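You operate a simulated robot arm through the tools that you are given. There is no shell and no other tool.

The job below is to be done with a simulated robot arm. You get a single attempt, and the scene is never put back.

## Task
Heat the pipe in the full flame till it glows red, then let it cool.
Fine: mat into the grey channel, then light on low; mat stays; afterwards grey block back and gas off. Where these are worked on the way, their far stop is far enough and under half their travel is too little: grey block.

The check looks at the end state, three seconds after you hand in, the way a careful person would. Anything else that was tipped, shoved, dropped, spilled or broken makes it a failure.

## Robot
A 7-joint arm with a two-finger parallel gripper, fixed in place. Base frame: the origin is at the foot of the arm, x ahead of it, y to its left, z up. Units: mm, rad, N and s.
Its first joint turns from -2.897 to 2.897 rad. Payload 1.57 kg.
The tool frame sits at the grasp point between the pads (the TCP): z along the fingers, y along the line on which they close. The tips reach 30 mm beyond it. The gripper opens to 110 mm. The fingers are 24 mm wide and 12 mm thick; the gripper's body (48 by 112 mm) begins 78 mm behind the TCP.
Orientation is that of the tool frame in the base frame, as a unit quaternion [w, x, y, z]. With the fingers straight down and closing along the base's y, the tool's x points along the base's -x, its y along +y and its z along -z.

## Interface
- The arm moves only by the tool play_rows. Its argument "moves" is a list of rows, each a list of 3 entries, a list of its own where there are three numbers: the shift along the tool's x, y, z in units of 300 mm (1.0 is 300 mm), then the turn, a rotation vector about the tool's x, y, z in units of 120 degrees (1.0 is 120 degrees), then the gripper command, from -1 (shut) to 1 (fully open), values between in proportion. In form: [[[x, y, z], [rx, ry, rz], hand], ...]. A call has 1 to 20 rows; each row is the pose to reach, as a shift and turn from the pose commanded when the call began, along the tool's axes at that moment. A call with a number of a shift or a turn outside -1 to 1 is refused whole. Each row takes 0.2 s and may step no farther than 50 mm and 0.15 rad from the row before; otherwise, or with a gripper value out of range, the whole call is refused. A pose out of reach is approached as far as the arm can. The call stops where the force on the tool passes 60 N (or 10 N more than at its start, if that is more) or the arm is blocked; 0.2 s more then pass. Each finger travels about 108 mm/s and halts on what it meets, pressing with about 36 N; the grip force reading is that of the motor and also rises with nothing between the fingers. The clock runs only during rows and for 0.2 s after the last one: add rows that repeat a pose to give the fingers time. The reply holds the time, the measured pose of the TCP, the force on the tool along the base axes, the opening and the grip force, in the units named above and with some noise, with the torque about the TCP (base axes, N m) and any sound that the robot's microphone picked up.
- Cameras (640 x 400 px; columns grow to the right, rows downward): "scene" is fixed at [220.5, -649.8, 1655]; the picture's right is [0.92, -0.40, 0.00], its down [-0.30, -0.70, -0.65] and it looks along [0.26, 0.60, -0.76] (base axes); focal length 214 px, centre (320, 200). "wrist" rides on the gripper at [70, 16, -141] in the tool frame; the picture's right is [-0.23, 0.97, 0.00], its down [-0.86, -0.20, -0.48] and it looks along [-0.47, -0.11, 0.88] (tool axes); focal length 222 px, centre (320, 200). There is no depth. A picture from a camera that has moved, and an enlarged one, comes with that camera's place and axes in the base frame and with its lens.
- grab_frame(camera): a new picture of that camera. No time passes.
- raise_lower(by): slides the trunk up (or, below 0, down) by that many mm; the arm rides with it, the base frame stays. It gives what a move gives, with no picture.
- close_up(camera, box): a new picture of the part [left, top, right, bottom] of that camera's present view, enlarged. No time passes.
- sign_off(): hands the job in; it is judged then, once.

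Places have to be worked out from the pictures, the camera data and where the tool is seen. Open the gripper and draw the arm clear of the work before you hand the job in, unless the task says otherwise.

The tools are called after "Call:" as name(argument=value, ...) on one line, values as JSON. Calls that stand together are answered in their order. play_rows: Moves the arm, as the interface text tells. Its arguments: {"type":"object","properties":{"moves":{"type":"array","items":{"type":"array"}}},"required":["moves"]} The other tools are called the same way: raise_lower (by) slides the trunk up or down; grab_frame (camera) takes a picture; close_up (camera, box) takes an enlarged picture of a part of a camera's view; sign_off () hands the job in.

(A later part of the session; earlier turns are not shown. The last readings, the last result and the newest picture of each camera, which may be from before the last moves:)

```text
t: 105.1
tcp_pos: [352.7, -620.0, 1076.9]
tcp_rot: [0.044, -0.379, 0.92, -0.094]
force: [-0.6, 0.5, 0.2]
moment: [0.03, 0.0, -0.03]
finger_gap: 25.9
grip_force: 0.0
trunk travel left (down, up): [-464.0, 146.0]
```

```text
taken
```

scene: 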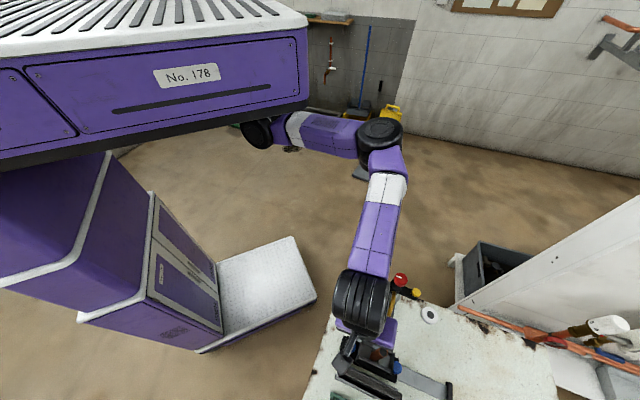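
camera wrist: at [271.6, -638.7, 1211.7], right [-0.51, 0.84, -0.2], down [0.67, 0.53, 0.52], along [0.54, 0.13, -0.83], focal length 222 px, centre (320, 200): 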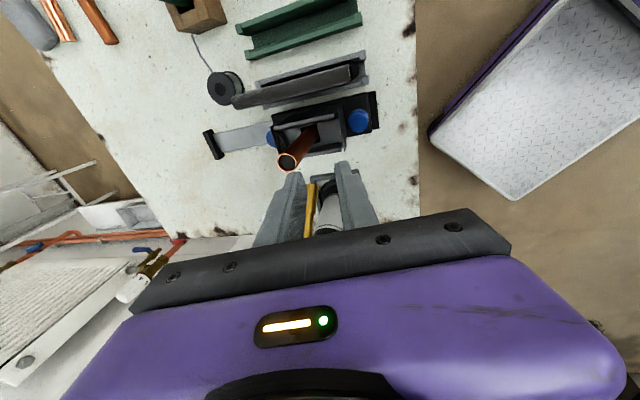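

The pipe now stands at the far stop in front of the nozzle, with the mat behind it. I raise the trunk 100 mm, untilt, and go back over the torch knob.

Call:
raise_lower(by=100)

Call:
play_rows(moves=[[[0, 0, 0], [-0.05, 0, 0], 0.1], [[0, 0, 0], [-0.1, 0, 0], 0.1], [[0, 0, 0], [-0.1, 0, 0], 0.1]])

Call:
play_rows(moves=[[[-0.05, -0.016, -0.01], [0, 0, 0.06], 0.1], [[-0.1, -0.032, -0.02], [0, 0, 0.12], 0.1], [[-0.15, -0.048, -0.027], [0, 0, 0.18], 0.1], [[-0.2, -0.065, -0.027], [0, 0, 0.24], 0.1], [[-0.25, -0.082, -0.027], [0, 0, 0.3], 0.1], [[-0.3, -0.098, -0.027], [0, 0, 0.36], 0.1], [[-0.35, -0.115, -0.027], [0, 0, 0.42], 0.1], [[-0.4, -0.13, -0.027], [0, 0, 0.48], 0.1], [[-0.45, -0.148, -0.027], [0, 0, 0.54], 0.1], [[-0.5, -0.165, -0.027], [0, 0, 0.6], 0.1], [[-0.533, -0.1757, -0.027], [0, 0, 0.66], 0.1], [[-0.533, -0.1757, -0.027], [0, 0, 0.72], 0.1], [[-0.533, -0.1757, -0.027], [0, 0, 0.75], 0.1], [[-0.533, -0.1757, -0.027], [0, 0, 0.75], 0.1]])

Call:
close_up(camera="wrist", box=[220, 100, 420, 225])

Call:
grab_frame(camera="wrist")

Call:
close_up(camera="scene", box=[320, 250, 480, 400])

```text
t: 106.4
tcp_pos: [351.8, -620.1, 1177.8]
tcp_rot: [0.044, -0.379, 0.92, -0.093]
force: [0.3, 1.0, 0.0]
moment: [0.02, 0.02, -0.01]
finger_gap: 25.9
grip_force: 0.0
trunk travel left (down, up): [-564.0, 46.0]
```

```text
t: 107.2
tcp_pos: [352.8, -620.3, 1176.2]
tcp_rot: [0.004, -0.381, 0.924, 0.004]
force: [1.1, -0.2, -0.9]
moment: [-0.02, 0.02, -0.03]
finger_gap: 60.3
grip_force: 0.1
trunk travel left (down, up): [-564.0, 46.0]
```

```text
t: 110.2
tcp_pos: [503.2, -544.5, 1186.1]
tcp_rot: [0.0, 0.385, 0.923, 0.006]
force: [-0.6, 1.2, -0.7]
moment: [0.02, -0.01, -0.01]
finger_gap: 60.5
grip_force: 0.0
trunk travel left (down, up): [-564.0, 46.0]
```

```text
3.20 times, centred on (320, 162) of wrist
camera zoom: at [465.7, -484.6, 1328.4], right [0.85, 0.53, 0.01], down [0.46, -0.75, 0.47], along [0.26, -0.4, -0.88], focal length 711 px, centre (320, 320)
```

zoom: 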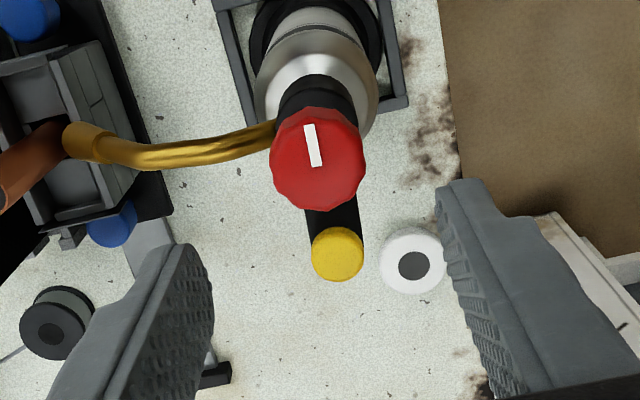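

```text
taken
camera wrist: at [465.7, -484.6, 1328.4], right [0.85, 0.53, 0.01], down [0.46, -0.75, 0.47], along [0.26, -0.4, -0.88], focal length 222 px, centre (320, 200)
```

wrist: 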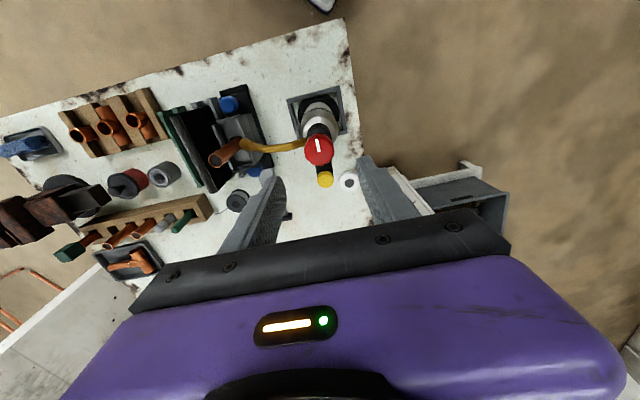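

```text
2.67 times, centred on (400, 325) of scene
camera zoom: at [220.5, -649.8, 1655.0], right [0.92, -0.4, 0.0], down [-0.3, -0.7, -0.65], along [0.26, 0.6, -0.76], focal length 572 px, centre (107, -133)
```

zoom: 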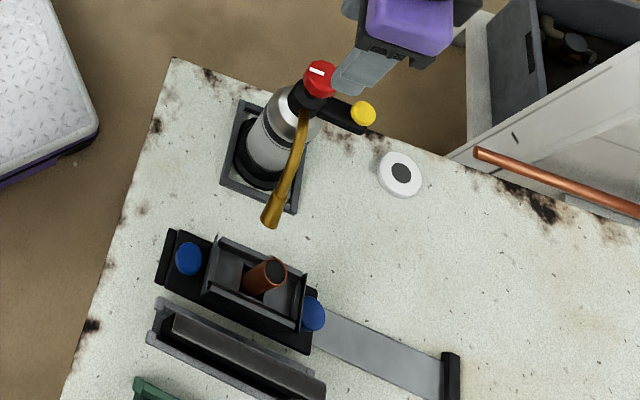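

Everything lines up: the pipe stands right in front of the nozzle. I go down, grip the knob and turn it 45° counter-clockwise to the low setting again.

Call:
play_rows(moves=[[[0, 0, 0.1], [0, 0, 0], 0.1], [[0, 0, 0.2], [0, 0, 0], 0.1], [[0, 0, 0.295], [0, 0, 0], 0.1], [[0, 0, 0.295], [0, 0, 0], 0.1], [[0, 0, 0.295], [0, 0, 0], -0.4], [[0, 0, 0.295], [0, 0, 0], -1], [[0, 0, 0.295], [0, 0, 0], -1]])

Call:
play_rows(moves=[[[0, 0, 0], [0, 0, -0.05], -1], [[0, 0, 0], [0, 0, -0.1], -1], [[0, 0, 0], [0, 0, -0.15], -1], [[0, 0, 0], [0, 0, -0.2], -1], [[0, 0, 0], [0, 0, -0.25], -1], [[0, 0, 0], [0, 0, -0.3], -1], [[0, 0, 0], [0, 0, -0.35], -1], [[0, 0, 0], [0, 0, -0.39], -1], [[0, 0, 0], [0, 0, -0.39], -1]])

Call:
close_up(camera="wrist", box=[160, 0, 480, 240])

Call:
close_up(camera="scene", box=[320, 250, 480, 400])

```text
t: 111.8
tcp_pos: [504.7, -543.8, 1095.7]
tcp_rot: [-0.001, 0.384, 0.923, 0.004]
force: [-1.6, -1.9, 0.1]
moment: [-0.17, 0.06, 0.04]
finger_gap: 31.3
grip_force: 36.0
trunk travel left (down, up): [-564.0, 46.0]
```

```text
t: 113.8
tcp_pos: [503.8, -543.7, 1098.0]
tcp_rot: [0.002, -0.015, 1.0, 0.004]
force: [-0.6, 0.6, 0.5]
moment: [0.14, 0.06, -0.01]
finger_gap: 31.5
grip_force: 36.2
trunk travel left (down, up): [-564.0, 46.0]
```

```text
1.67 times, centred on (320, 120) of wrist
camera zoom: at [434.1, -531.6, 1239.3], right [0.2, 0.98, 0.01], down [0.86, -0.18, 0.48], along [0.47, -0.09, -0.88], focal length 370 px, centre (320, 333)
```

zoom: 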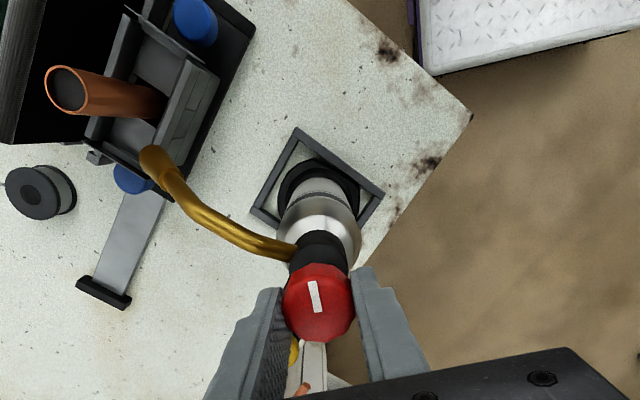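

```text
2.67 times, centred on (400, 325) of scene
camera zoom: at [220.5, -649.8, 1655.0], right [0.92, -0.4, 0.0], down [-0.3, -0.7, -0.65], along [0.26, 0.6, -0.76], focal length 572 px, centre (107, -133)
```

zoom: 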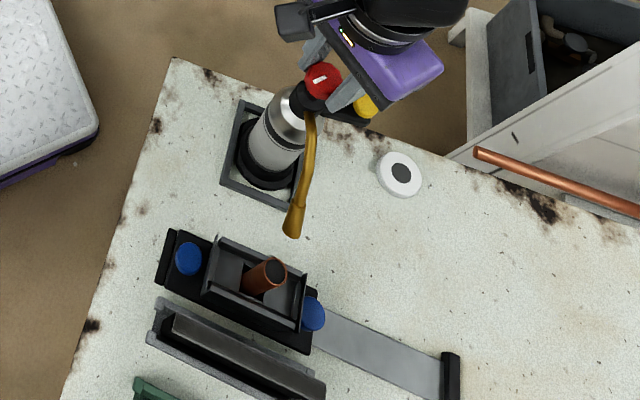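

The knob is at about 42° relative to the torch (the same low setting as before), and the body again crept ~10° so the nozzle aims straight at the pipe. I release, rise and go over the yellow button with shut fingers.

Call:
play_rows(moves=[[[0, 0, 0], [0, 0, 0], -0.2], [[0, 0, 0], [0, 0, 0], 0.1], [[0, 0, -0.1], [0, 0, 0], 0.1], [[0, 0, -0.2], [0, 0, 0], 0.1], [[-0.0633, -0.0585, -0.22], [0, 0, 0], 0.1], [[-0.1267, -0.117, -0.22], [0, 0, 0], -0.5], [[-0.1267, -0.117, -0.22], [0, 0, 0], -1], [[-0.1267, -0.117, -0.22], [0, 0, 0], -1]])

Call:
close_up(camera="wrist", box=[220, 100, 420, 225])

Call:
close_up(camera="scene", box=[350, 240, 450, 340])

```text
t: 115.6
tcp_pos: [543.6, -577.5, 1163.1]
tcp_rot: [0.003, -0.015, 1.0, 0.005]
force: [-0.4, -0.1, 0.6]
moment: [-0.03, 0.02, 0.03]
finger_gap: 0.0
grip_force: 21.0
trunk travel left (down, up): [-564.0, 46.0]
```

```text
3.20 times, centred on (320, 162) of wrist
camera zoom: at [473.3, -564.7, 1305.3], right [0.2, 0.98, 0.01], down [0.86, -0.18, 0.48], along [0.47, -0.09, -0.88], focal length 711 px, centre (320, 320)
```

zoom: 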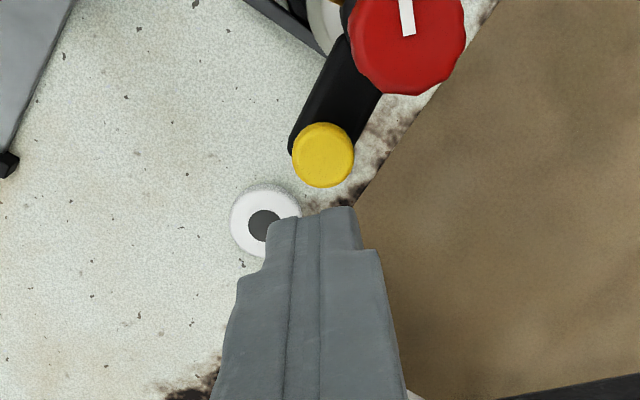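

```text
4.00 times, centred on (400, 290) of scene
camera zoom: at [220.5, -649.8, 1655.0], right [0.92, -0.4, 0.0], down [-0.3, -0.7, -0.65], along [0.26, 0.6, -0.76], focal length 858 px, centre (0, -160)
```

zoom: 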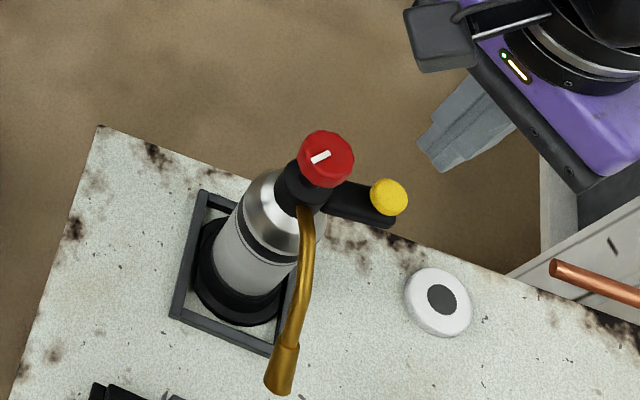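

The button sits under the tips exactly as it did the first time. I press it: quickly down to just above, then 2 mm steps to the same depth.

Call:
play_rows(moves=[[[0, 0, 0.09], [0, 0, 0], -1], [[0, 0, 0.18], [0, 0, 0], -1], [[0, 0, 0.245], [0, 0, 0], -1], [[0, 0, 0.253], [0, 0, 0], -1], [[0, 0, 0.261], [0, 0, 0], -1], [[0, 0, 0.269], [0, 0, 0], -1], [[0, 0, 0.277], [0, 0, 0], -1], [[0, 0, 0.285], [0, 0, 0], -1], [[0, 0, 0.293], [0, 0, 0], -1]])

Call:
close_up(camera="scene", box=[320, 250, 480, 400])

```text
t: 117.6
tcp_pos: [542.6, -577.3, 1075.3]
tcp_rot: [0.002, -0.014, 1.0, 0.003]
force: [0.6, -0.8, 5.0]
moment: [-0.02, -0.03, -0.01]
finger_gap: 0.3
grip_force: 21.4
trunk travel left (down, up): [-564.0, 46.0]
heard: click
```

```text
2.67 times, centred on (400, 325) of scene
camera zoom: at [220.5, -649.8, 1655.0], right [0.92, -0.4, 0.0], down [-0.3, -0.7, -0.65], along [0.26, 0.6, -0.76], focal length 572 px, centre (107, -133)
```

zoom: 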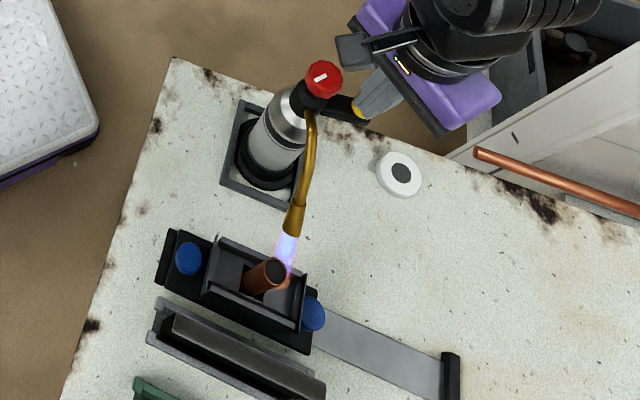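

Lit again on low, with the flame onto the pipe. I rise and go back over the knob, turning to yaw -39° for the turn up.

Call:
play_rows(moves=[[[0, 0, -0.12], [0, 0, 0], -1], [[0, 0, -0.24], [0, 0, 0], -1], [[0, 0, -0.35], [0, 0, 0.05], -1], [[0.064, 0.057, -0.36], [0, 0, 0.1], 0.1], [[0.128, 0.114, -0.36], [0, 0, 0.16], 0.1], [[0.128, 0.114, -0.36], [0, 0, 0.22], 0.1], [[0.128, 0.114, -0.36], [0, 0, 0.28], 0.1], [[0.128, 0.114, -0.36], [0, 0, 0.338], 0.1], [[0.128, 0.114, -0.36], [0, 0, 0.338], 0.1]])

Call:
close_up(camera="wrist", box=[220, 100, 420, 225])

Call:
close_up(camera="wrist", box=[160, 60, 320, 200])

```text
t: 119.6
tcp_pos: [503.0, -543.9, 1183.7]
tcp_rot: [0.001, 0.335, 0.942, 0.005]
force: [0.1, -0.1, 0.3]
moment: [0.02, -0.01, 0.03]
finger_gap: 60.4
grip_force: 0.1
trunk travel left (down, up): [-564.0, 46.0]
```

```text
3.20 times, centred on (320, 162) of wrist
camera zoom: at [459.2, -490.3, 1325.9], right [0.79, 0.61, 0.01], down [0.54, -0.7, 0.47], along [0.3, -0.37, -0.88], focal length 711 px, centre (320, 320)
```

zoom: 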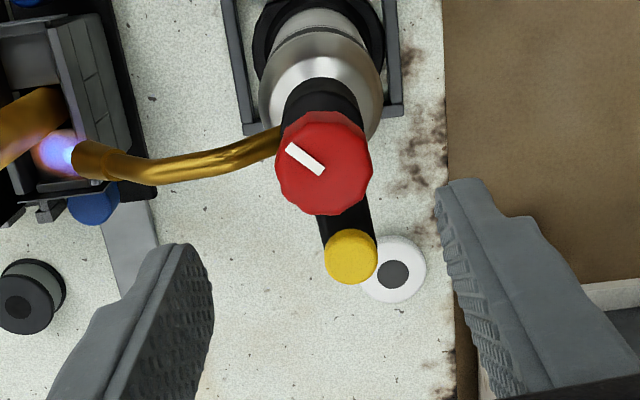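

```text
2.86 times, centred on (240, 130) of wrist
camera zoom: at [459.2, -490.3, 1325.9], right [0.79, 0.61, 0.01], down [0.54, -0.7, 0.47], along [0.3, -0.37, -0.88], focal length 635 px, centre (549, 400)
```

zoom: 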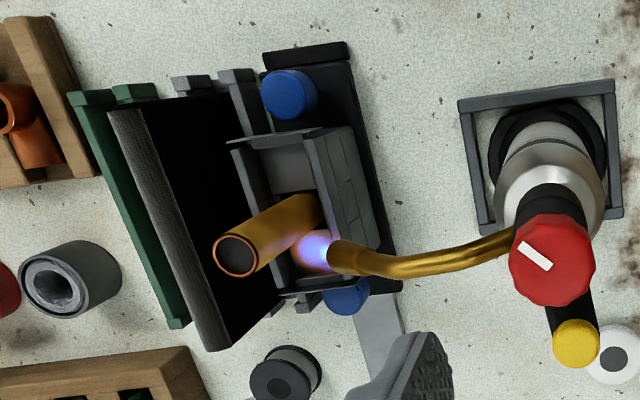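

The pipe is already taking heat tint. I grip the knob and turn it up to full.

Call:
play_rows(moves=[[[0, 0, 0.1], [0, 0, 0], 0.1], [[0, 0, 0.2], [0, 0, 0], 0.1], [[0, 0, 0.287], [0, 0, 0], 0.1], [[0, 0, 0.287], [0, 0, 0], 0.1], [[0, 0, 0.287], [0, 0, 0], -0.4], [[0, 0, 0.287], [0, 0, 0], -1], [[0, 0, 0.287], [0, 0, 0], -1]])

Call:
play_rows(moves=[[[0, 0, 0], [0, 0, -0.06], -1], [[0, 0, 0], [0, 0, -0.12], -1], [[0, 0, 0], [0, 0, -0.18], -1], [[0, 0, 0], [0, 0, -0.24], -1], [[0, 0, 0], [0, 0, -0.3], -1], [[0, 0, 0], [0, 0, -0.36], -1], [[0, 0, 0], [0, 0, -0.42], -1], [[0, 0, 0], [0, 0, -0.48], -1], [[0, 0, 0], [0, 0, -0.54], -1], [[0, 0, 0], [0, 0, -0.6], -1], [[0, 0, 0], [0, 0, -0.66], -1], [[0, 0, 0], [0, 0, -0.72], -1], [[0, 0, 0], [0, 0, -0.78], -1], [[0, 0, 0], [0, 0, -0.81], -1]])

Call:
close_up(camera="scene", box=[320, 250, 480, 400])

Call:
close_up(camera="wrist", box=[160, 0, 480, 240])

```text
t: 121.2
tcp_pos: [503.4, -544.0, 1098.1]
tcp_rot: [0.0, 0.333, 0.943, 0.006]
force: [1.0, 0.6, 0.3]
moment: [-0.05, -0.15, -0.01]
finger_gap: 31.6
grip_force: 35.8
trunk travel left (down, up): [-564.0, 46.0]
```

```text
t: 124.2
tcp_pos: [502.5, -543.4, 1098.0]
tcp_rot: [0.004, -0.488, 0.873, 0.002]
force: [3.2, 4.8, 32.3]
moment: [0.1, -0.03, -0.01]
finger_gap: 31.8
grip_force: 35.5
trunk travel left (down, up): [-564.0, 46.0]
```

```text
2.67 times, centred on (400, 325) of scene
camera zoom: at [220.5, -649.8, 1655.0], right [0.92, -0.4, 0.0], down [-0.3, -0.7, -0.65], along [0.26, 0.6, -0.76], focal length 572 px, centre (107, -133)
```

zoom: 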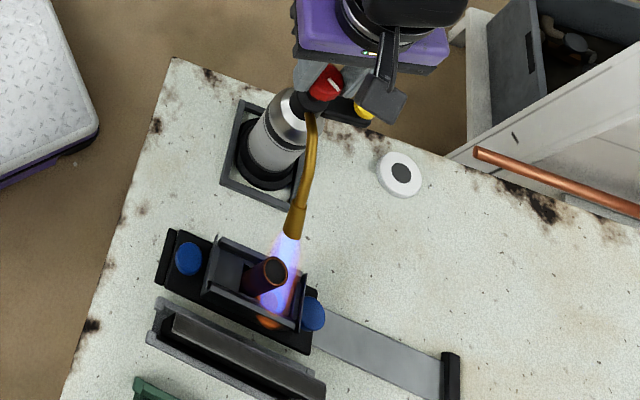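

```text
1.67 times, centred on (320, 120) of wrist
camera zoom: at [452.8, -596.7, 1239.7], right [-0.71, 0.7, 0.0], down [0.62, 0.62, 0.49], along [0.34, 0.35, -0.87], focal length 370 px, centre (320, 333)
```

zoom: 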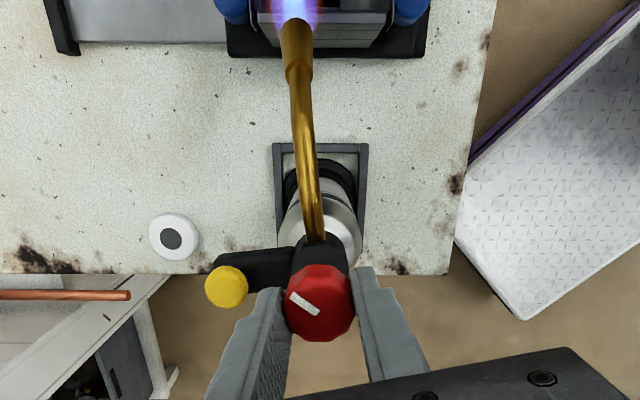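

The flame is full and the pipe is darkening. There is an odd 32 N upward force on the tool, so I lift 1 mm while holding and read again.

Call:
play_rows(moves=[[[0, 0, -0.0033], [0, 0, 0], -1], [[0, 0, -0.0033], [0, 0, 0], -1]])

Call:
close_up(camera="scene", box=[320, 250, 480, 400])

```text
t: 124.8
tcp_pos: [503.4, -544.7, 1098.1]
tcp_rot: [0.003, -0.487, 0.873, 0.002]
force: [0.6, 2.0, 21.1]
moment: [-0.37, 0.2, 0.0]
finger_gap: 31.6
grip_force: 35.4
trunk travel left (down, up): [-564.0, 46.0]
```

```text
2.67 times, centred on (400, 325) of scene
camera zoom: at [220.5, -649.8, 1655.0], right [0.92, -0.4, 0.0], down [-0.3, -0.7, -0.65], along [0.26, 0.6, -0.76], focal length 572 px, centre (107, -133)
```

zoom: 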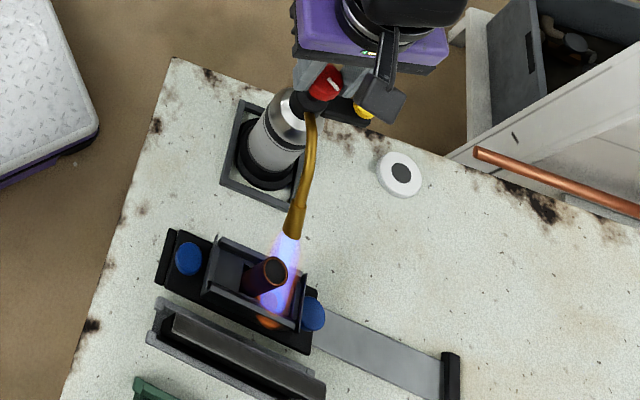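

The load drops with the lift, so I lift 2 mm more to zero it and keep watching the pipe.

Call:
play_rows(moves=[[[0, 0, -0.003], [0, 0, 0], -1], [[0, 0, -0.0063], [0, 0, 0], -1], [[0, 0, -0.0063], [0, 0, 0], -1]])

Call:
close_up(camera="scene", box=[350, 330, 430, 380])

```text
t: 125.6
tcp_pos: [502.5, -543.7, 1098.5]
tcp_rot: [0.005, -0.487, 0.873, 0.004]
force: [-0.7, -0.9, -1.2]
moment: [-0.31, 0.32, -0.02]
finger_gap: 31.7
grip_force: 35.6
trunk travel left (down, up): [-564.0, 46.0]
```

```text
8.00 times, centred on (390, 355) of scene
camera zoom: at [220.5, -649.8, 1655.0], right [0.92, -0.4, 0.0], down [-0.3, -0.7, -0.65], along [0.26, 0.6, -0.76], focal length 1716 px, centre (-240, -1040)
```

zoom: 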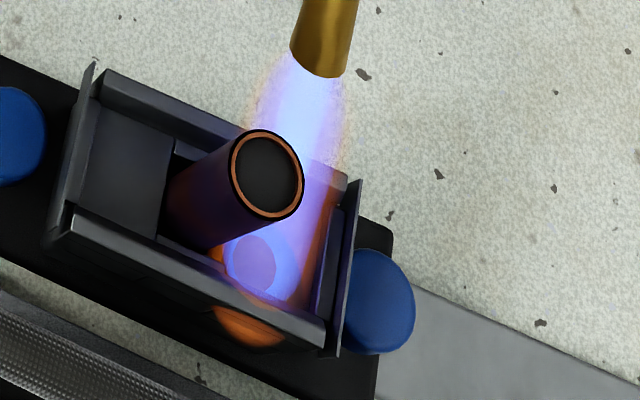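

No more load. The pipe is in its purple heat colour. I hold and let it heat, checking every 2 s.

Call:
play_rows(moves=[[[0, 0, 0], [0, 0, 0], -1], [[0, 0, 0], [0, 0, 0], -1], [[0, 0, 0], [0, 0, 0], -1], [[0, 0, 0], [0, 0, 0], -1], [[0, 0, 0], [0, 0, 0], -1], [[0, 0, 0], [0, 0, 0], -1], [[0, 0, 0], [0, 0, 0], -1], [[0, 0, 0], [0, 0, 0], -1], [[0, 0, 0], [0, 0, 0], -1]])

Call:
close_up(camera="scene", box=[350, 330, 430, 380])

```text
t: 127.6
tcp_pos: [503.9, -546.0, 1100.6]
tcp_rot: [0.005, -0.488, 0.873, 0.002]
force: [-1.0, -0.1, -7.6]
moment: [0.0, -0.03, -0.03]
finger_gap: 31.6
grip_force: 36.4
trunk travel left (down, up): [-564.0, 46.0]
```

```text
8.00 times, centred on (390, 355) of scene
camera zoom: at [220.5, -649.8, 1655.0], right [0.92, -0.4, 0.0], down [-0.3, -0.7, -0.65], along [0.26, 0.6, -0.76], focal length 1716 px, centre (-240, -1040)
```

zoom: 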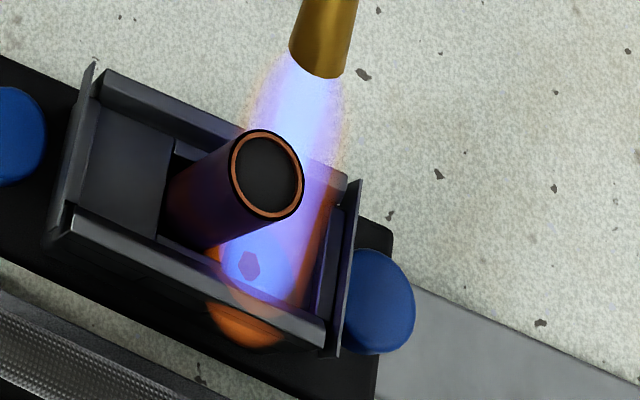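

The -7.6 N suggests I'm now lifting slightly on the torch; I let down 1.5 mm and keep heating.

Call:
play_rows(moves=[[[0, 0, 0.0025], [0, 0, 0], -1], [[0, 0, 0.005], [0, 0, 0], -1], [[0, 0, 0.005], [0, 0, 0], -1], [[0, 0, 0.005], [0, 0, 0], -1], [[0, 0, 0.005], [0, 0, 0], -1], [[0, 0, 0.005], [0, 0, 0], -1], [[0, 0, 0.005], [0, 0, 0], -1], [[0, 0, 0.005], [0, 0, 0], -1]])

Call:
close_up(camera="scene", box=[350, 330, 430, 380])

```text
t: 129.4
tcp_pos: [503.1, -544.1, 1098.9]
tcp_rot: [0.004, -0.487, 0.874, 0.003]
force: [-0.5, 0.8, -7.6]
moment: [0.0, 0.0, 0.02]
finger_gap: 31.6
grip_force: 35.7
trunk travel left (down, up): [-564.0, 46.0]
```

```text
8.00 times, centred on (390, 355) of scene
camera zoom: at [220.5, -649.8, 1655.0], right [0.92, -0.4, 0.0], down [-0.3, -0.7, -0.65], along [0.26, 0.6, -0.76], focal length 1716 px, centre (-240, -1040)
```

zoom: 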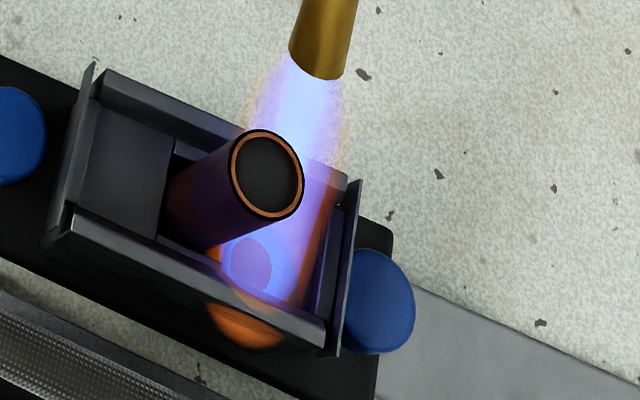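

Unchanged at -7.6 N, i.e. the torch's weight hangs on the knob by a hair. I lower 2 mm more until it sits again.

Call:
play_rows(moves=[[[0, 0, 0.0033], [0, 0, 0], -1], [[0, 0, 0.0066], [0, 0, 0], -1], [[0, 0, 0.0066], [0, 0, 0], -1]])

Call:
close_up(camera="scene", box=[350, 262, 430, 322])

Call:
close_up(camera="scene", box=[350, 330, 430, 380])

```text
t: 130.2
tcp_pos: [504.6, -545.8, 1098.9]
tcp_rot: [0.004, -0.487, 0.873, 0.003]
force: [0.5, 4.0, 11.5]
moment: [0.38, -0.1, 0.02]
finger_gap: 31.6
grip_force: 36.3
trunk travel left (down, up): [-564.0, 46.0]
```

```text
6.67 times, centred on (390, 292) of scene
camera zoom: at [220.5, -649.8, 1655.0], right [0.92, -0.4, 0.0], down [-0.3, -0.7, -0.65], along [0.26, 0.6, -0.76], focal length 1430 px, centre (-147, -413)
```

zoom: 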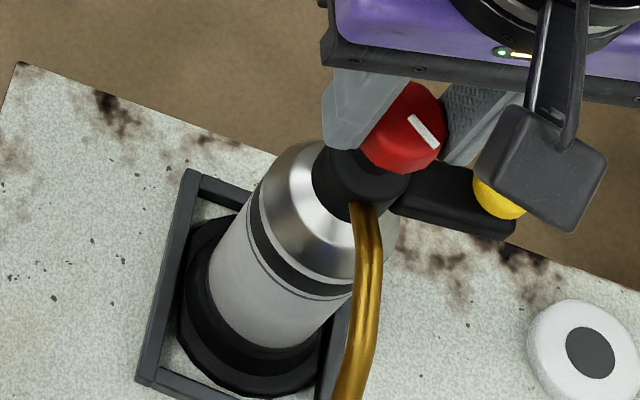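

```text
8.00 times, centred on (390, 355) of scene
camera zoom: at [220.5, -649.8, 1655.0], right [0.92, -0.4, 0.0], down [-0.3, -0.7, -0.65], along [0.26, 0.6, -0.76], focal length 1716 px, centre (-240, -1040)
```

zoom: 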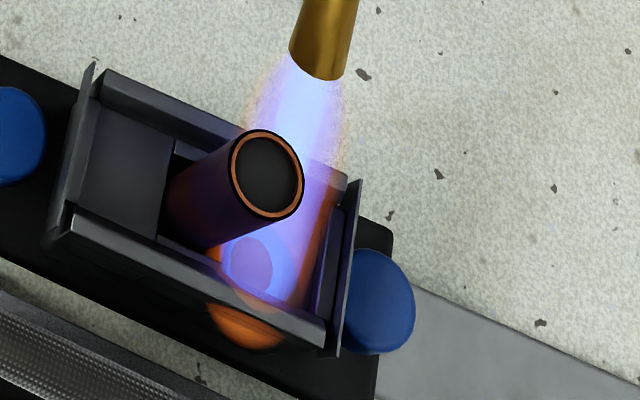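

The torch sits again (+11.5 N). The picture shows why the pipe stays only purple: the body crept ~6° round, so the flame's axis (s ≈ 757) passes about 14 mm beside the pipe (s ≈ 744). I take the torch's weight off by ~2 mm, as happened just now, and turn it back about 6° clockwise as one piece.

Call:
play_rows(moves=[[[0, 0, -0.004], [0, 0, 0], -1], [[0, 0, -0.008], [0, 0, 0], -1], [[0, 0, -0.008], [0, 0, 0.02], -1], [[0, 0, -0.008], [0, 0, 0.04], -1], [[0, 0, -0.008], [0, 0, 0.054], -1], [[0, 0, -0.008], [0, 0, 0.054], -1]])

Call:
close_up(camera="scene", box=[350, 330, 430, 380])

Call:
close_up(camera="scene", box=[350, 262, 430, 322])

```text
t: 131.6
tcp_pos: [503.2, -544.2, 1099.5]
tcp_rot: [0.005, -0.437, 0.899, 0.003]
force: [0.3, -0.4, -6.5]
moment: [0.02, 0.01, -0.05]
finger_gap: 31.6
grip_force: 35.9
trunk travel left (down, up): [-564.0, 46.0]
```

```text
8.00 times, centred on (390, 355) of scene
camera zoom: at [220.5, -649.8, 1655.0], right [0.92, -0.4, 0.0], down [-0.3, -0.7, -0.65], along [0.26, 0.6, -0.76], focal length 1716 px, centre (-240, -1040)
```

zoom: 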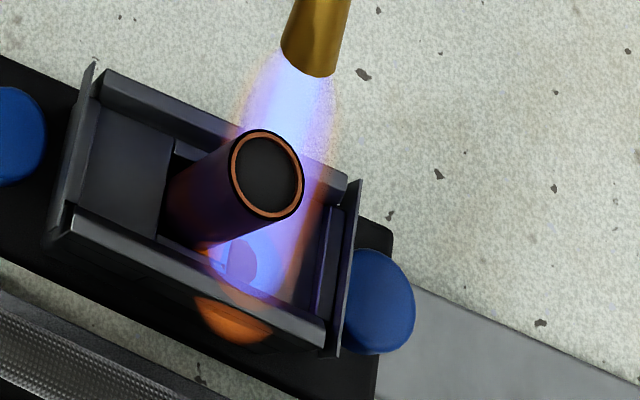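

```text
6.67 times, centred on (390, 292) of scene
camera zoom: at [220.5, -649.8, 1655.0], right [0.92, -0.4, 0.0], down [-0.3, -0.7, -0.65], along [0.26, 0.6, -0.76], focal length 1430 px, centre (-147, -413)
```

zoom: 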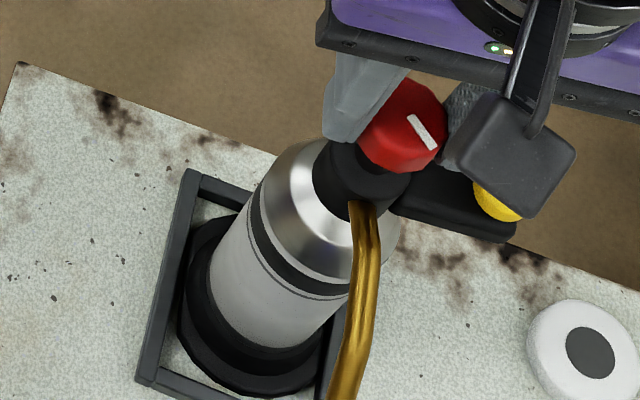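

The nozzle swung back about 2°. I turn 8° more the same way.

Call:
play_rows(moves=[[[0, 0, -0.001], [0, 0, 0.022], -1], [[0, 0, -0.002], [0, 0, 0.044], -1], [[0, 0, -0.002], [0, 0, 0.067], -1], [[0, 0, -0.002], [0, 0, 0.067], -1]])

Call:
close_up(camera="scene", box=[350, 330, 430, 380])

```text
t: 132.6
tcp_pos: [503.3, -544.2, 1100.2]
tcp_rot: [0.004, -0.373, 0.928, 0.003]
force: [-0.7, -0.3, -8.0]
moment: [0.03, -0.01, -0.01]
finger_gap: 31.5
grip_force: 35.8
trunk travel left (down, up): [-564.0, 46.0]
```

```text
8.00 times, centred on (390, 355) of scene
camera zoom: at [220.5, -649.8, 1655.0], right [0.92, -0.4, 0.0], down [-0.3, -0.7, -0.65], along [0.26, 0.6, -0.76], focal length 1716 px, centre (-240, -1040)
```

zoom: 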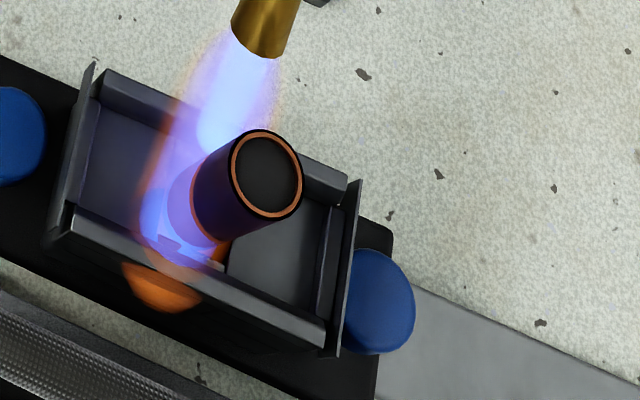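

Lifted, the torch turns with the tool. It now overshoots by ~8 mm on the near side, so I turn back 3° to centre the flame on the pipe.

Call:
play_rows(moves=[[[0, 0, 0], [0, 0, -0.014], -1], [[0, 0, 0], [0, 0, -0.028], -1], [[0, 0, 0], [0, 0, -0.028], -1]])

Call:
close_up(camera="scene", box=[350, 330, 430, 380])

```text
t: 133.4
tcp_pos: [503.1, -544.0, 1098.7]
tcp_rot: [0.004, -0.401, 0.916, 0.004]
force: [0.2, 0.0, -6.3]
moment: [0.02, 0.03, -0.01]
finger_gap: 31.6
grip_force: 35.9
trunk travel left (down, up): [-564.0, 46.0]
```

```text
8.00 times, centred on (390, 355) of scene
camera zoom: at [220.5, -649.8, 1655.0], right [0.92, -0.4, 0.0], down [-0.3, -0.7, -0.65], along [0.26, 0.6, -0.76], focal length 1716 px, centre (-240, -1040)
```

zoom: 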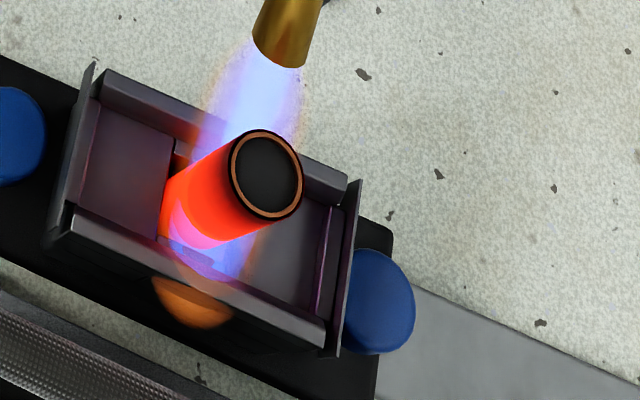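

The pipe glows red. I set the torch down again and turn the gas off at once.

Call:
play_rows(moves=[[[0, 0, 0.006], [0, 0, 0], -1], [[0, 0, 0.01], [0, 0, 0.0], -1], [[0, 0, 0.01], [0, 0, 0.07], -1], [[0, 0, 0.01], [0, 0, 0.14], -1], [[0, 0, 0.01], [0, 0, 0.21], -1], [[0, 0, 0.01], [0, 0, 0.28], -1], [[0, 0, 0.01], [0, 0, 0.35], -1], [[0, 0, 0.01], [0, 0, 0.42], -1], [[0, 0, 0.01], [0, 0, 0.49], -1], [[0, 0, 0.01], [0, 0, 0.56], -1], [[0, 0, 0.01], [0, 0, 0.63], -1], [[0, 0, 0.01], [0, 0, 0.7], -1], [[0, 0, 0.01], [0, 0, 0.77], -1], [[0, 0, 0.01], [0, 0, 0.84], -1], [[0, 0, 0.01], [0, 0, 0.91], -1], [[0, 0, 0.01], [0, 0, 0.98], -1]])

Call:
close_up(camera="scene", box=[320, 250, 480, 400])

Call:
close_up(camera="scene", box=[350, 330, 430, 380])

```text
t: 136.8
tcp_pos: [503.0, -543.7, 1097.3]
tcp_rot: [0.0, 0.578, 0.816, 0.005]
force: [5.1, 0.8, 30.5]
moment: [-0.22, -0.14, -0.03]
finger_gap: 31.8
grip_force: 36.0
trunk travel left (down, up): [-564.0, 46.0]
```

```text
2.67 times, centred on (400, 325) of scene
camera zoom: at [220.5, -649.8, 1655.0], right [0.92, -0.4, 0.0], down [-0.3, -0.7, -0.65], along [0.26, 0.6, -0.76], focal length 572 px, centre (107, -133)
```

zoom: 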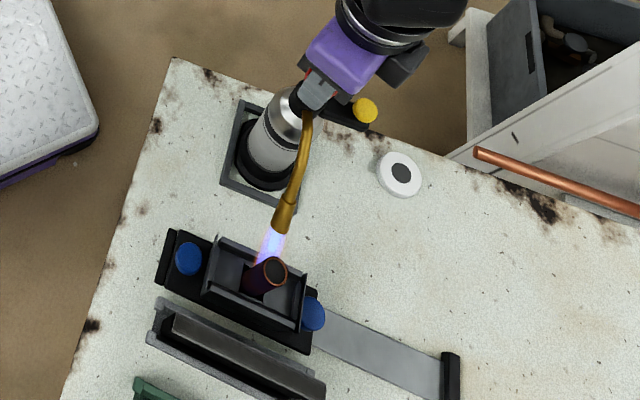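

```text
8.00 times, centred on (390, 355) of scene
camera zoom: at [220.5, -649.8, 1655.0], right [0.92, -0.4, 0.0], down [-0.3, -0.7, -0.65], along [0.26, 0.6, -0.76], focal length 1716 px, centre (-240, -1040)
```

zoom: 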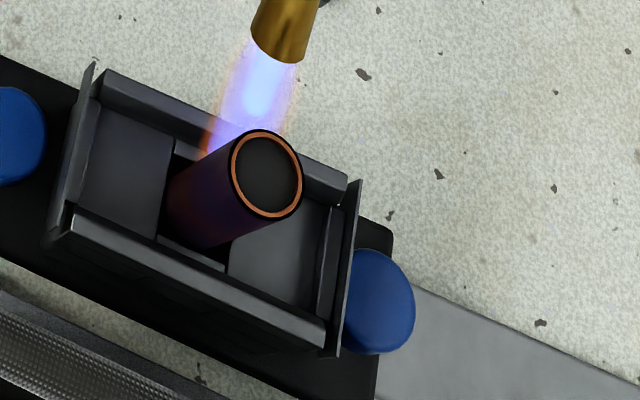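

The flame is down to low and the red glow has faded to dark. I turn the remaining ~25° to off.

Call:
play_rows(moves=[[[0, 0, 0], [0, 0, 0.05], -1], [[0, 0, 0], [0, 0, 0.1], -1], [[0, 0, 0], [0, 0, 0.15], -1], [[0, 0, 0], [0, 0, 0.18], -1], [[0, 0, 0], [0, 0, 0.2], -1]])

Call:
close_up(camera="scene", box=[320, 250, 480, 400])

Call:
close_up(camera="wrist", box=[160, 0, 480, 240])

```text
t: 138.0
tcp_pos: [502.4, -545.3, 1095.2]
tcp_rot: [-0.002, 0.735, 0.678, 0.004]
force: [0.7, -0.1, 11.4]
moment: [-0.09, -0.01, 0.4]
finger_gap: 31.6
grip_force: 35.9
trunk travel left (down, up): [-564.0, 46.0]
```

```text
2.67 times, centred on (400, 325) of scene
camera zoom: at [220.5, -649.8, 1655.0], right [0.92, -0.4, 0.0], down [-0.3, -0.7, -0.65], along [0.26, 0.6, -0.76], focal length 572 px, centre (107, -133)
```

zoom: 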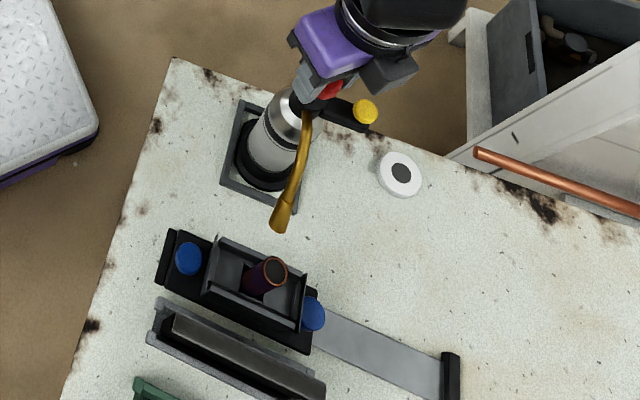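

```text
1.67 times, centred on (320, 120) of wrist
camera zoom: at [524.8, -478.2, 1238.2], right [0.95, -0.3, 0.0], down [-0.27, -0.84, 0.47], along [-0.14, -0.45, -0.88], focal length 370 px, centre (320, 333)
```

zoom: 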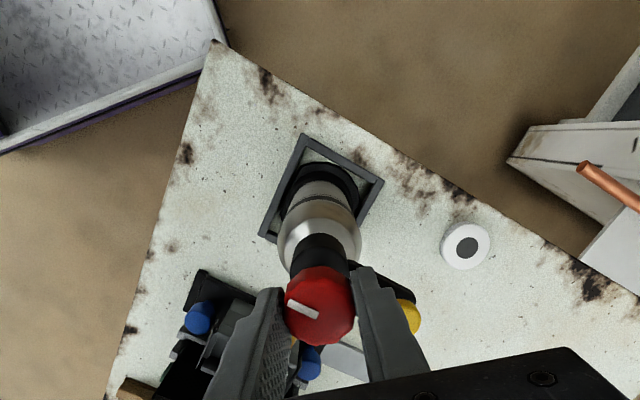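

Gas is off, with the knob on its stop (+0.4 N·m), and the nozzle is back at its first direction. I ease the torque off, let go, and rise.

Call:
play_rows(moves=[[[0, 0, -0.003], [0, 0, -0.012], -1], [[0, 0, -0.003], [0, 0, -0.012], -0.2], [[0, 0, -0.003], [0, 0, -0.012], 0.1], [[0, 0, -0.1], [0, 0, -0.012], 0.1], [[0, 0, -0.2], [0, 0, -0.012], 0.1], [[0, 0, -0.3], [0, 0, -0.012], 0.1], [[0, 0, -0.3], [0, 0, -0.012], 0.1]])

Call:
close_up(camera="scene", box=[350, 250, 450, 340])

Call:
close_up(camera="scene", box=[320, 330, 440, 400])

```text
t: 139.6
tcp_pos: [503.9, -546.9, 1186.0]
tcp_rot: [-0.001, 0.725, 0.688, 0.005]
force: [0.0, -0.8, 0.0]
moment: [0.03, -0.01, 0.01]
finger_gap: 60.6
grip_force: 0.1
trunk travel left (down, up): [-564.0, 46.0]
```

```text
4.44 times, centred on (400, 295) of scene
camera zoom: at [220.5, -649.8, 1655.0], right [0.92, -0.4, 0.0], down [-0.3, -0.7, -0.65], along [0.26, 0.6, -0.76], focal length 953 px, centre (-36, -222)
```

zoom: 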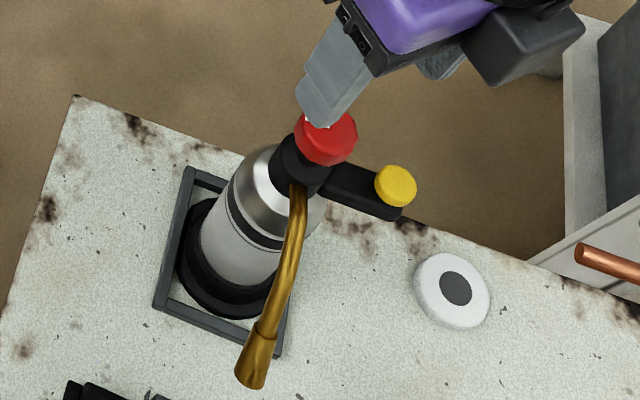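

```text
5.33 times, centred on (380, 365) of scene
camera zoom: at [220.5, -649.8, 1655.0], right [0.92, -0.4, 0.0], down [-0.3, -0.7, -0.65], along [0.26, 0.6, -0.76], focal length 1144 px, centre (0, -680)
```

zoom: 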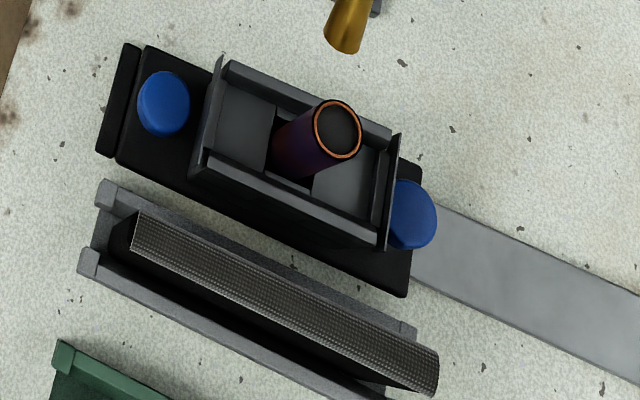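

Gas off, torch upright in its holder, pipe dark and no longer glowing, mat still standing. Now the block goes back: I return above the end plate with the same pinch orientation (yaw 45°, 12° tilt).

Call:
play_rows(moves=[[[-0.02, -0.035, 0], [0, 0, -0.06], 0.1], [[-0.04, -0.07, 0], [0, 0, -0.12], 0.1], [[-0.06, -0.105, 0], [0, 0, -0.18], 0.1], [[-0.08, -0.14, 0], [0, 0, -0.24], 0.1], [[-0.1, -0.175, 0], [0, 0, -0.3], 0.1], [[-0.12, -0.21, 0], [0, 0, -0.36], 0.1], [[-0.14, -0.25, 0], [0, 0, -0.42], 0.1], [[-0.16, -0.29, 0], [0, 0, -0.48], 0.1], [[-0.18, -0.33, 0], [0, 0, -0.54], 0.1], [[-0.2, -0.37, 0], [0, 0, -0.6], 0.1], [[-0.22, -0.41, 0], [0, 0, -0.66], 0.1], [[-0.25, -0.45, 0], [0, 0, -0.72], 0.1], [[-0.273, -0.49, 0.01], [0, 0, -0.78], 0.1], [[-0.273, -0.49, 0.02], [0, 0, -0.84], 0.1], [[-0.273, -0.49, 0.03], [0, 0, -0.9], 0.1], [[-0.273, -0.49, 0.03], [0, 0, -0.96], 0.1], [[-0.273, -0.49, 0.03], [0, 0, -0.96], 0.1]])

Call:
play_rows(moves=[[[0, 0, 0], [0, 0, -0.06], -0.53], [[0, 0, 0], [0, 0, -0.12], -0.53], [[0, 0, 0], [0, 0, -0.19], -0.53], [[0, 0, 0], [0, 0, -0.19], -0.53]])

Call:
play_rows(moves=[[[0, 0, 0], [0.05, 0, 0], -0.53], [[0, 0, 0], [0.1, 0, 0], -0.53], [[0, 0, 0], [0.1, 0, 0], -0.53]])

```text
t: 143.2
tcp_pos: [354.1, -618.3, 1175.5]
tcp_rot: [0.004, -0.193, 0.981, 0.004]
force: [-1.0, -0.2, 1.1]
moment: [-0.02, -0.02, -0.01]
finger_gap: 60.3
grip_force: 0.1
trunk travel left (down, up): [-564.0, 46.0]
```

```text
t: 144.2
tcp_pos: [351.6, -619.1, 1176.6]
tcp_rot: [0.003, -0.383, 0.924, 0.004]
force: [-0.4, 0.5, 1.2]
moment: [0.03, -0.02, 0.01]
finger_gap: 25.9
grip_force: 0.2
trunk travel left (down, up): [-564.0, 46.0]
```

```text
t: 145.0
tcp_pos: [351.7, -619.2, 1176.1]
tcp_rot: [0.044, -0.38, 0.919, -0.094]
force: [-0.2, -0.2, 0.6]
moment: [0.01, -0.01, 0.04]
finger_gap: 25.8
grip_force: 0.0
trunk travel left (down, up): [-564.0, 46.0]
```

I lower the trunk by 100 mm (tips then at about 1047, above the pipe) and check the alignment.

Call:
raise_lower(by=-100)

Call:
grab_frame(camera="wrist")

Call:
close_up(camera="wrist", box=[220, 80, 420, 205])

```text
t: 146.3
tcp_pos: [351.0, -618.6, 1076.3]
tcp_rot: [0.044, -0.379, 0.919, -0.094]
force: [-0.5, -0.1, 0.3]
moment: [-0.01, 0.01, 0.0]
finger_gap: 25.8
grip_force: 0.1
trunk travel left (down, up): [-464.0, 146.0]
```

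```text
taken
camera wrist: at [270.5, -638.4, 1211.2], right [-0.51, 0.84, -0.2], down [0.67, 0.53, 0.52], along [0.54, 0.13, -0.83], focal length 222 px, centre (320, 200)
```

wrist: 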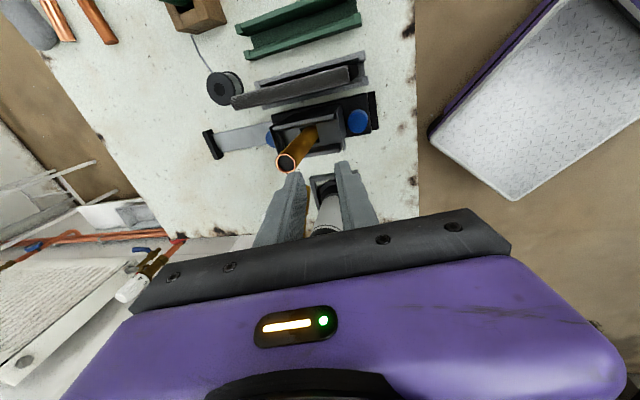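

```text
3.20 times, centred on (320, 142) of wrist
camera zoom: at [270.5, -638.4, 1211.2], right [-0.51, 0.84, -0.2], down [0.67, 0.53, 0.52], along [0.54, 0.13, -0.83], focal length 711 px, centre (320, 384)
```

zoom: 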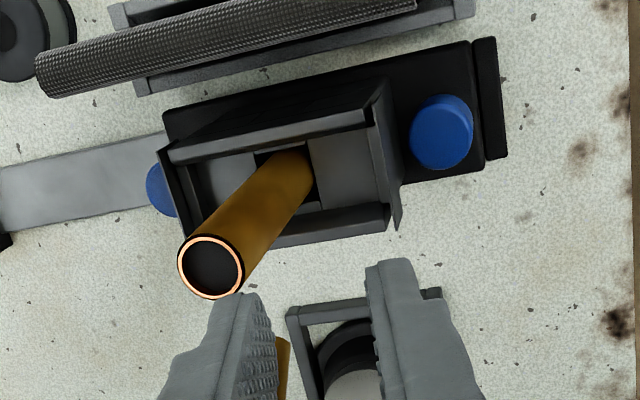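

Block, plate and fingers are lined up as before (plate at s ≈ 692-694), and the pipe has already cooled from purple to a gold tint. I go straight down over the plate.

Call:
play_rows(moves=[[[0.0014, 0.024, 0.12], [0, 0, 0], -0.53], [[0.0028, 0.0475, 0.24], [0, 0, 0], -0.53], [[0.0043, 0.071, 0.36], [0, 0, 0], -0.53], [[0.005, 0.083, 0.42], [0, 0, 0], -0.53], [[0.0054, 0.089, 0.45], [0, 0, 0], -0.53], [[0.0054, 0.089, 0.45], [0, 0, 0], -0.53]])

Call:
close_up(camera="wrist", box=[220, 80, 420, 205])

```text
t: 147.7
tcp_pos: [352.4, -621.1, 937.4]
tcp_rot: [0.043, -0.381, 0.919, -0.093]
force: [0.0, 0.6, -0.3]
moment: [0.01, 0.02, -0.02]
finger_gap: 25.6
grip_force: 0.0
trunk travel left (down, up): [-464.0, 146.0]
```

```text
3.20 times, centred on (320, 142) of wrist
camera zoom: at [271.2, -639.8, 1072.7], right [-0.51, 0.84, -0.2], down [0.67, 0.53, 0.52], along [0.54, 0.13, -0.83], focal length 711 px, centre (320, 384)
```

zoom: 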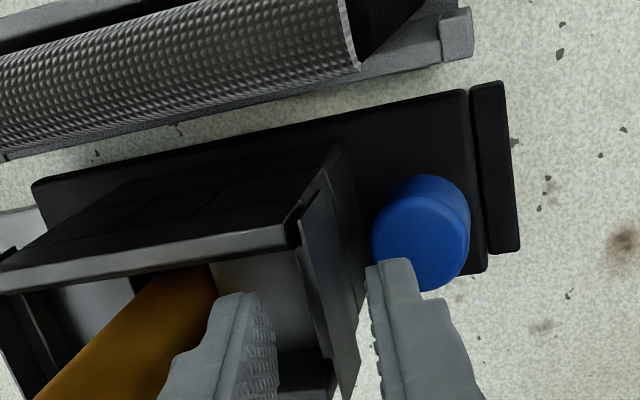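

The plate is between the fingers again. I lower 8 mm and close on it.

Call:
play_rows(moves=[[[0.0002, 0.003, 0.014], [0, 0, 0], -0.53], [[0.0003, 0.0055, 0.026], [0, 0, 0], -0.53], [[0.0003, 0.0055, 0.026], [0, 0, 0], -0.8], [[0.0003, 0.0055, 0.026], [0, 0, 0], -1], [[0.0003, 0.0055, 0.026], [0, 0, 0], -1]])

Call:
close_up(camera="wrist", box=[220, 80, 420, 205])

```text
t: 148.9
tcp_pos: [354.1, -622.2, 930.2]
tcp_rot: [0.044, -0.38, 0.919, -0.094]
force: [3.6, -7.8, -0.1]
moment: [-0.19, 0.08, 0.06]
finger_gap: 6.7
grip_force: 25.9
trunk travel left (down, up): [-464.0, 146.0]
```

```text
3.20 times, centred on (320, 142) of wrist
camera zoom: at [272.4, -640.2, 1065.4], right [-0.51, 0.84, -0.2], down [0.67, 0.53, 0.52], along [0.54, 0.13, -0.83], focal length 711 px, centre (320, 384)
```

zoom: 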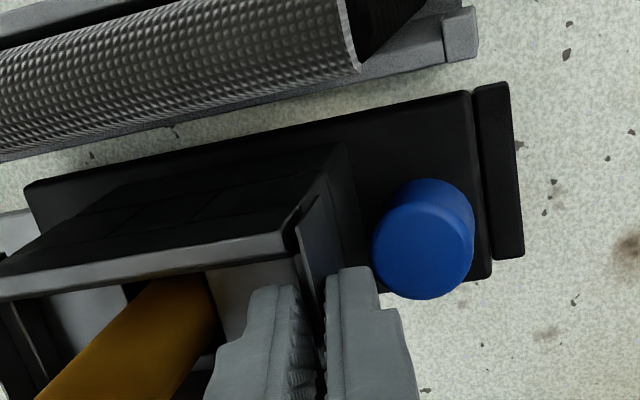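

Pinched (6.7 mm). I push the block back along the rail, 120 mm in 10 mm steps.

Call:
play_rows(moves=[[[0, -0.0163, 0.0035], [0, 0, 0], -1], [[0, -0.0489, 0.0104], [0, 0, 0], -1], [[0, -0.0815, 0.0173], [0, 0, 0], -1], [[0, -0.1141, 0.0242], [0, 0, 0], -1], [[0, -0.1467, 0.0311], [0, 0, 0], -1], [[0, -0.1793, 0.038], [0, 0, 0], -1], [[0, -0.2119, 0.0449], [0, 0, 0], -1], [[0, -0.2445, 0.0518], [0, 0, 0], -1], [[0, -0.2771, 0.0587], [0, 0, 0], -1], [[0, -0.3097, 0.0656], [0, 0, 0], -1], [[0, -0.3423, 0.0725], [0, 0, 0], -1], [[0, -0.3749, 0.0794], [0, 0, 0], -1], [[0, -0.3912, 0.0828], [0, 0, 0], -1]])

Call:
grab_frame(camera="wrist")

Call:
grab_frame(camera="scene")

```text
t: 151.7
tcp_pos: [437.4, -705.1, 930.4]
tcp_rot: [0.044, -0.381, 0.919, -0.094]
force: [0.1, 3.5, 6.8]
moment: [0.33, -0.23, 0.38]
finger_gap: 6.2
grip_force: 26.1
trunk travel left (down, up): [-464.0, 146.0]
```

```text
taken
camera wrist: at [355.9, -723.9, 1065.3], right [-0.51, 0.84, -0.2], down [0.67, 0.53, 0.52], along [0.54, 0.13, -0.83], focal length 222 px, centre (320, 200)
```

wrist: 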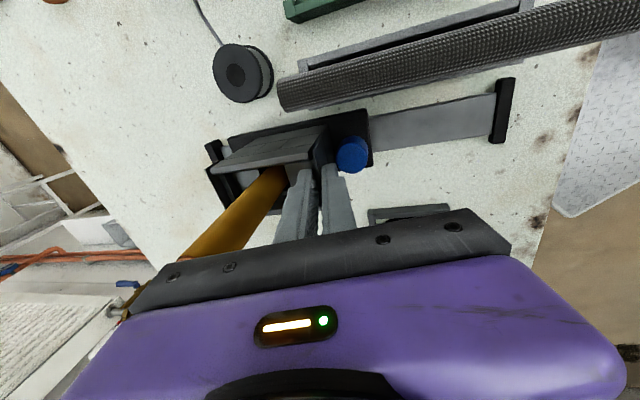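

```text
taken
```

scene: 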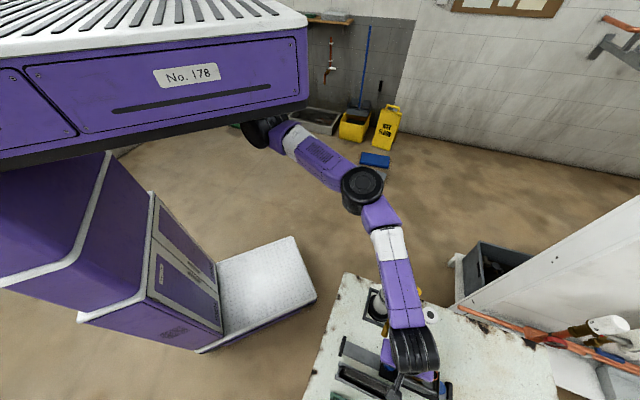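

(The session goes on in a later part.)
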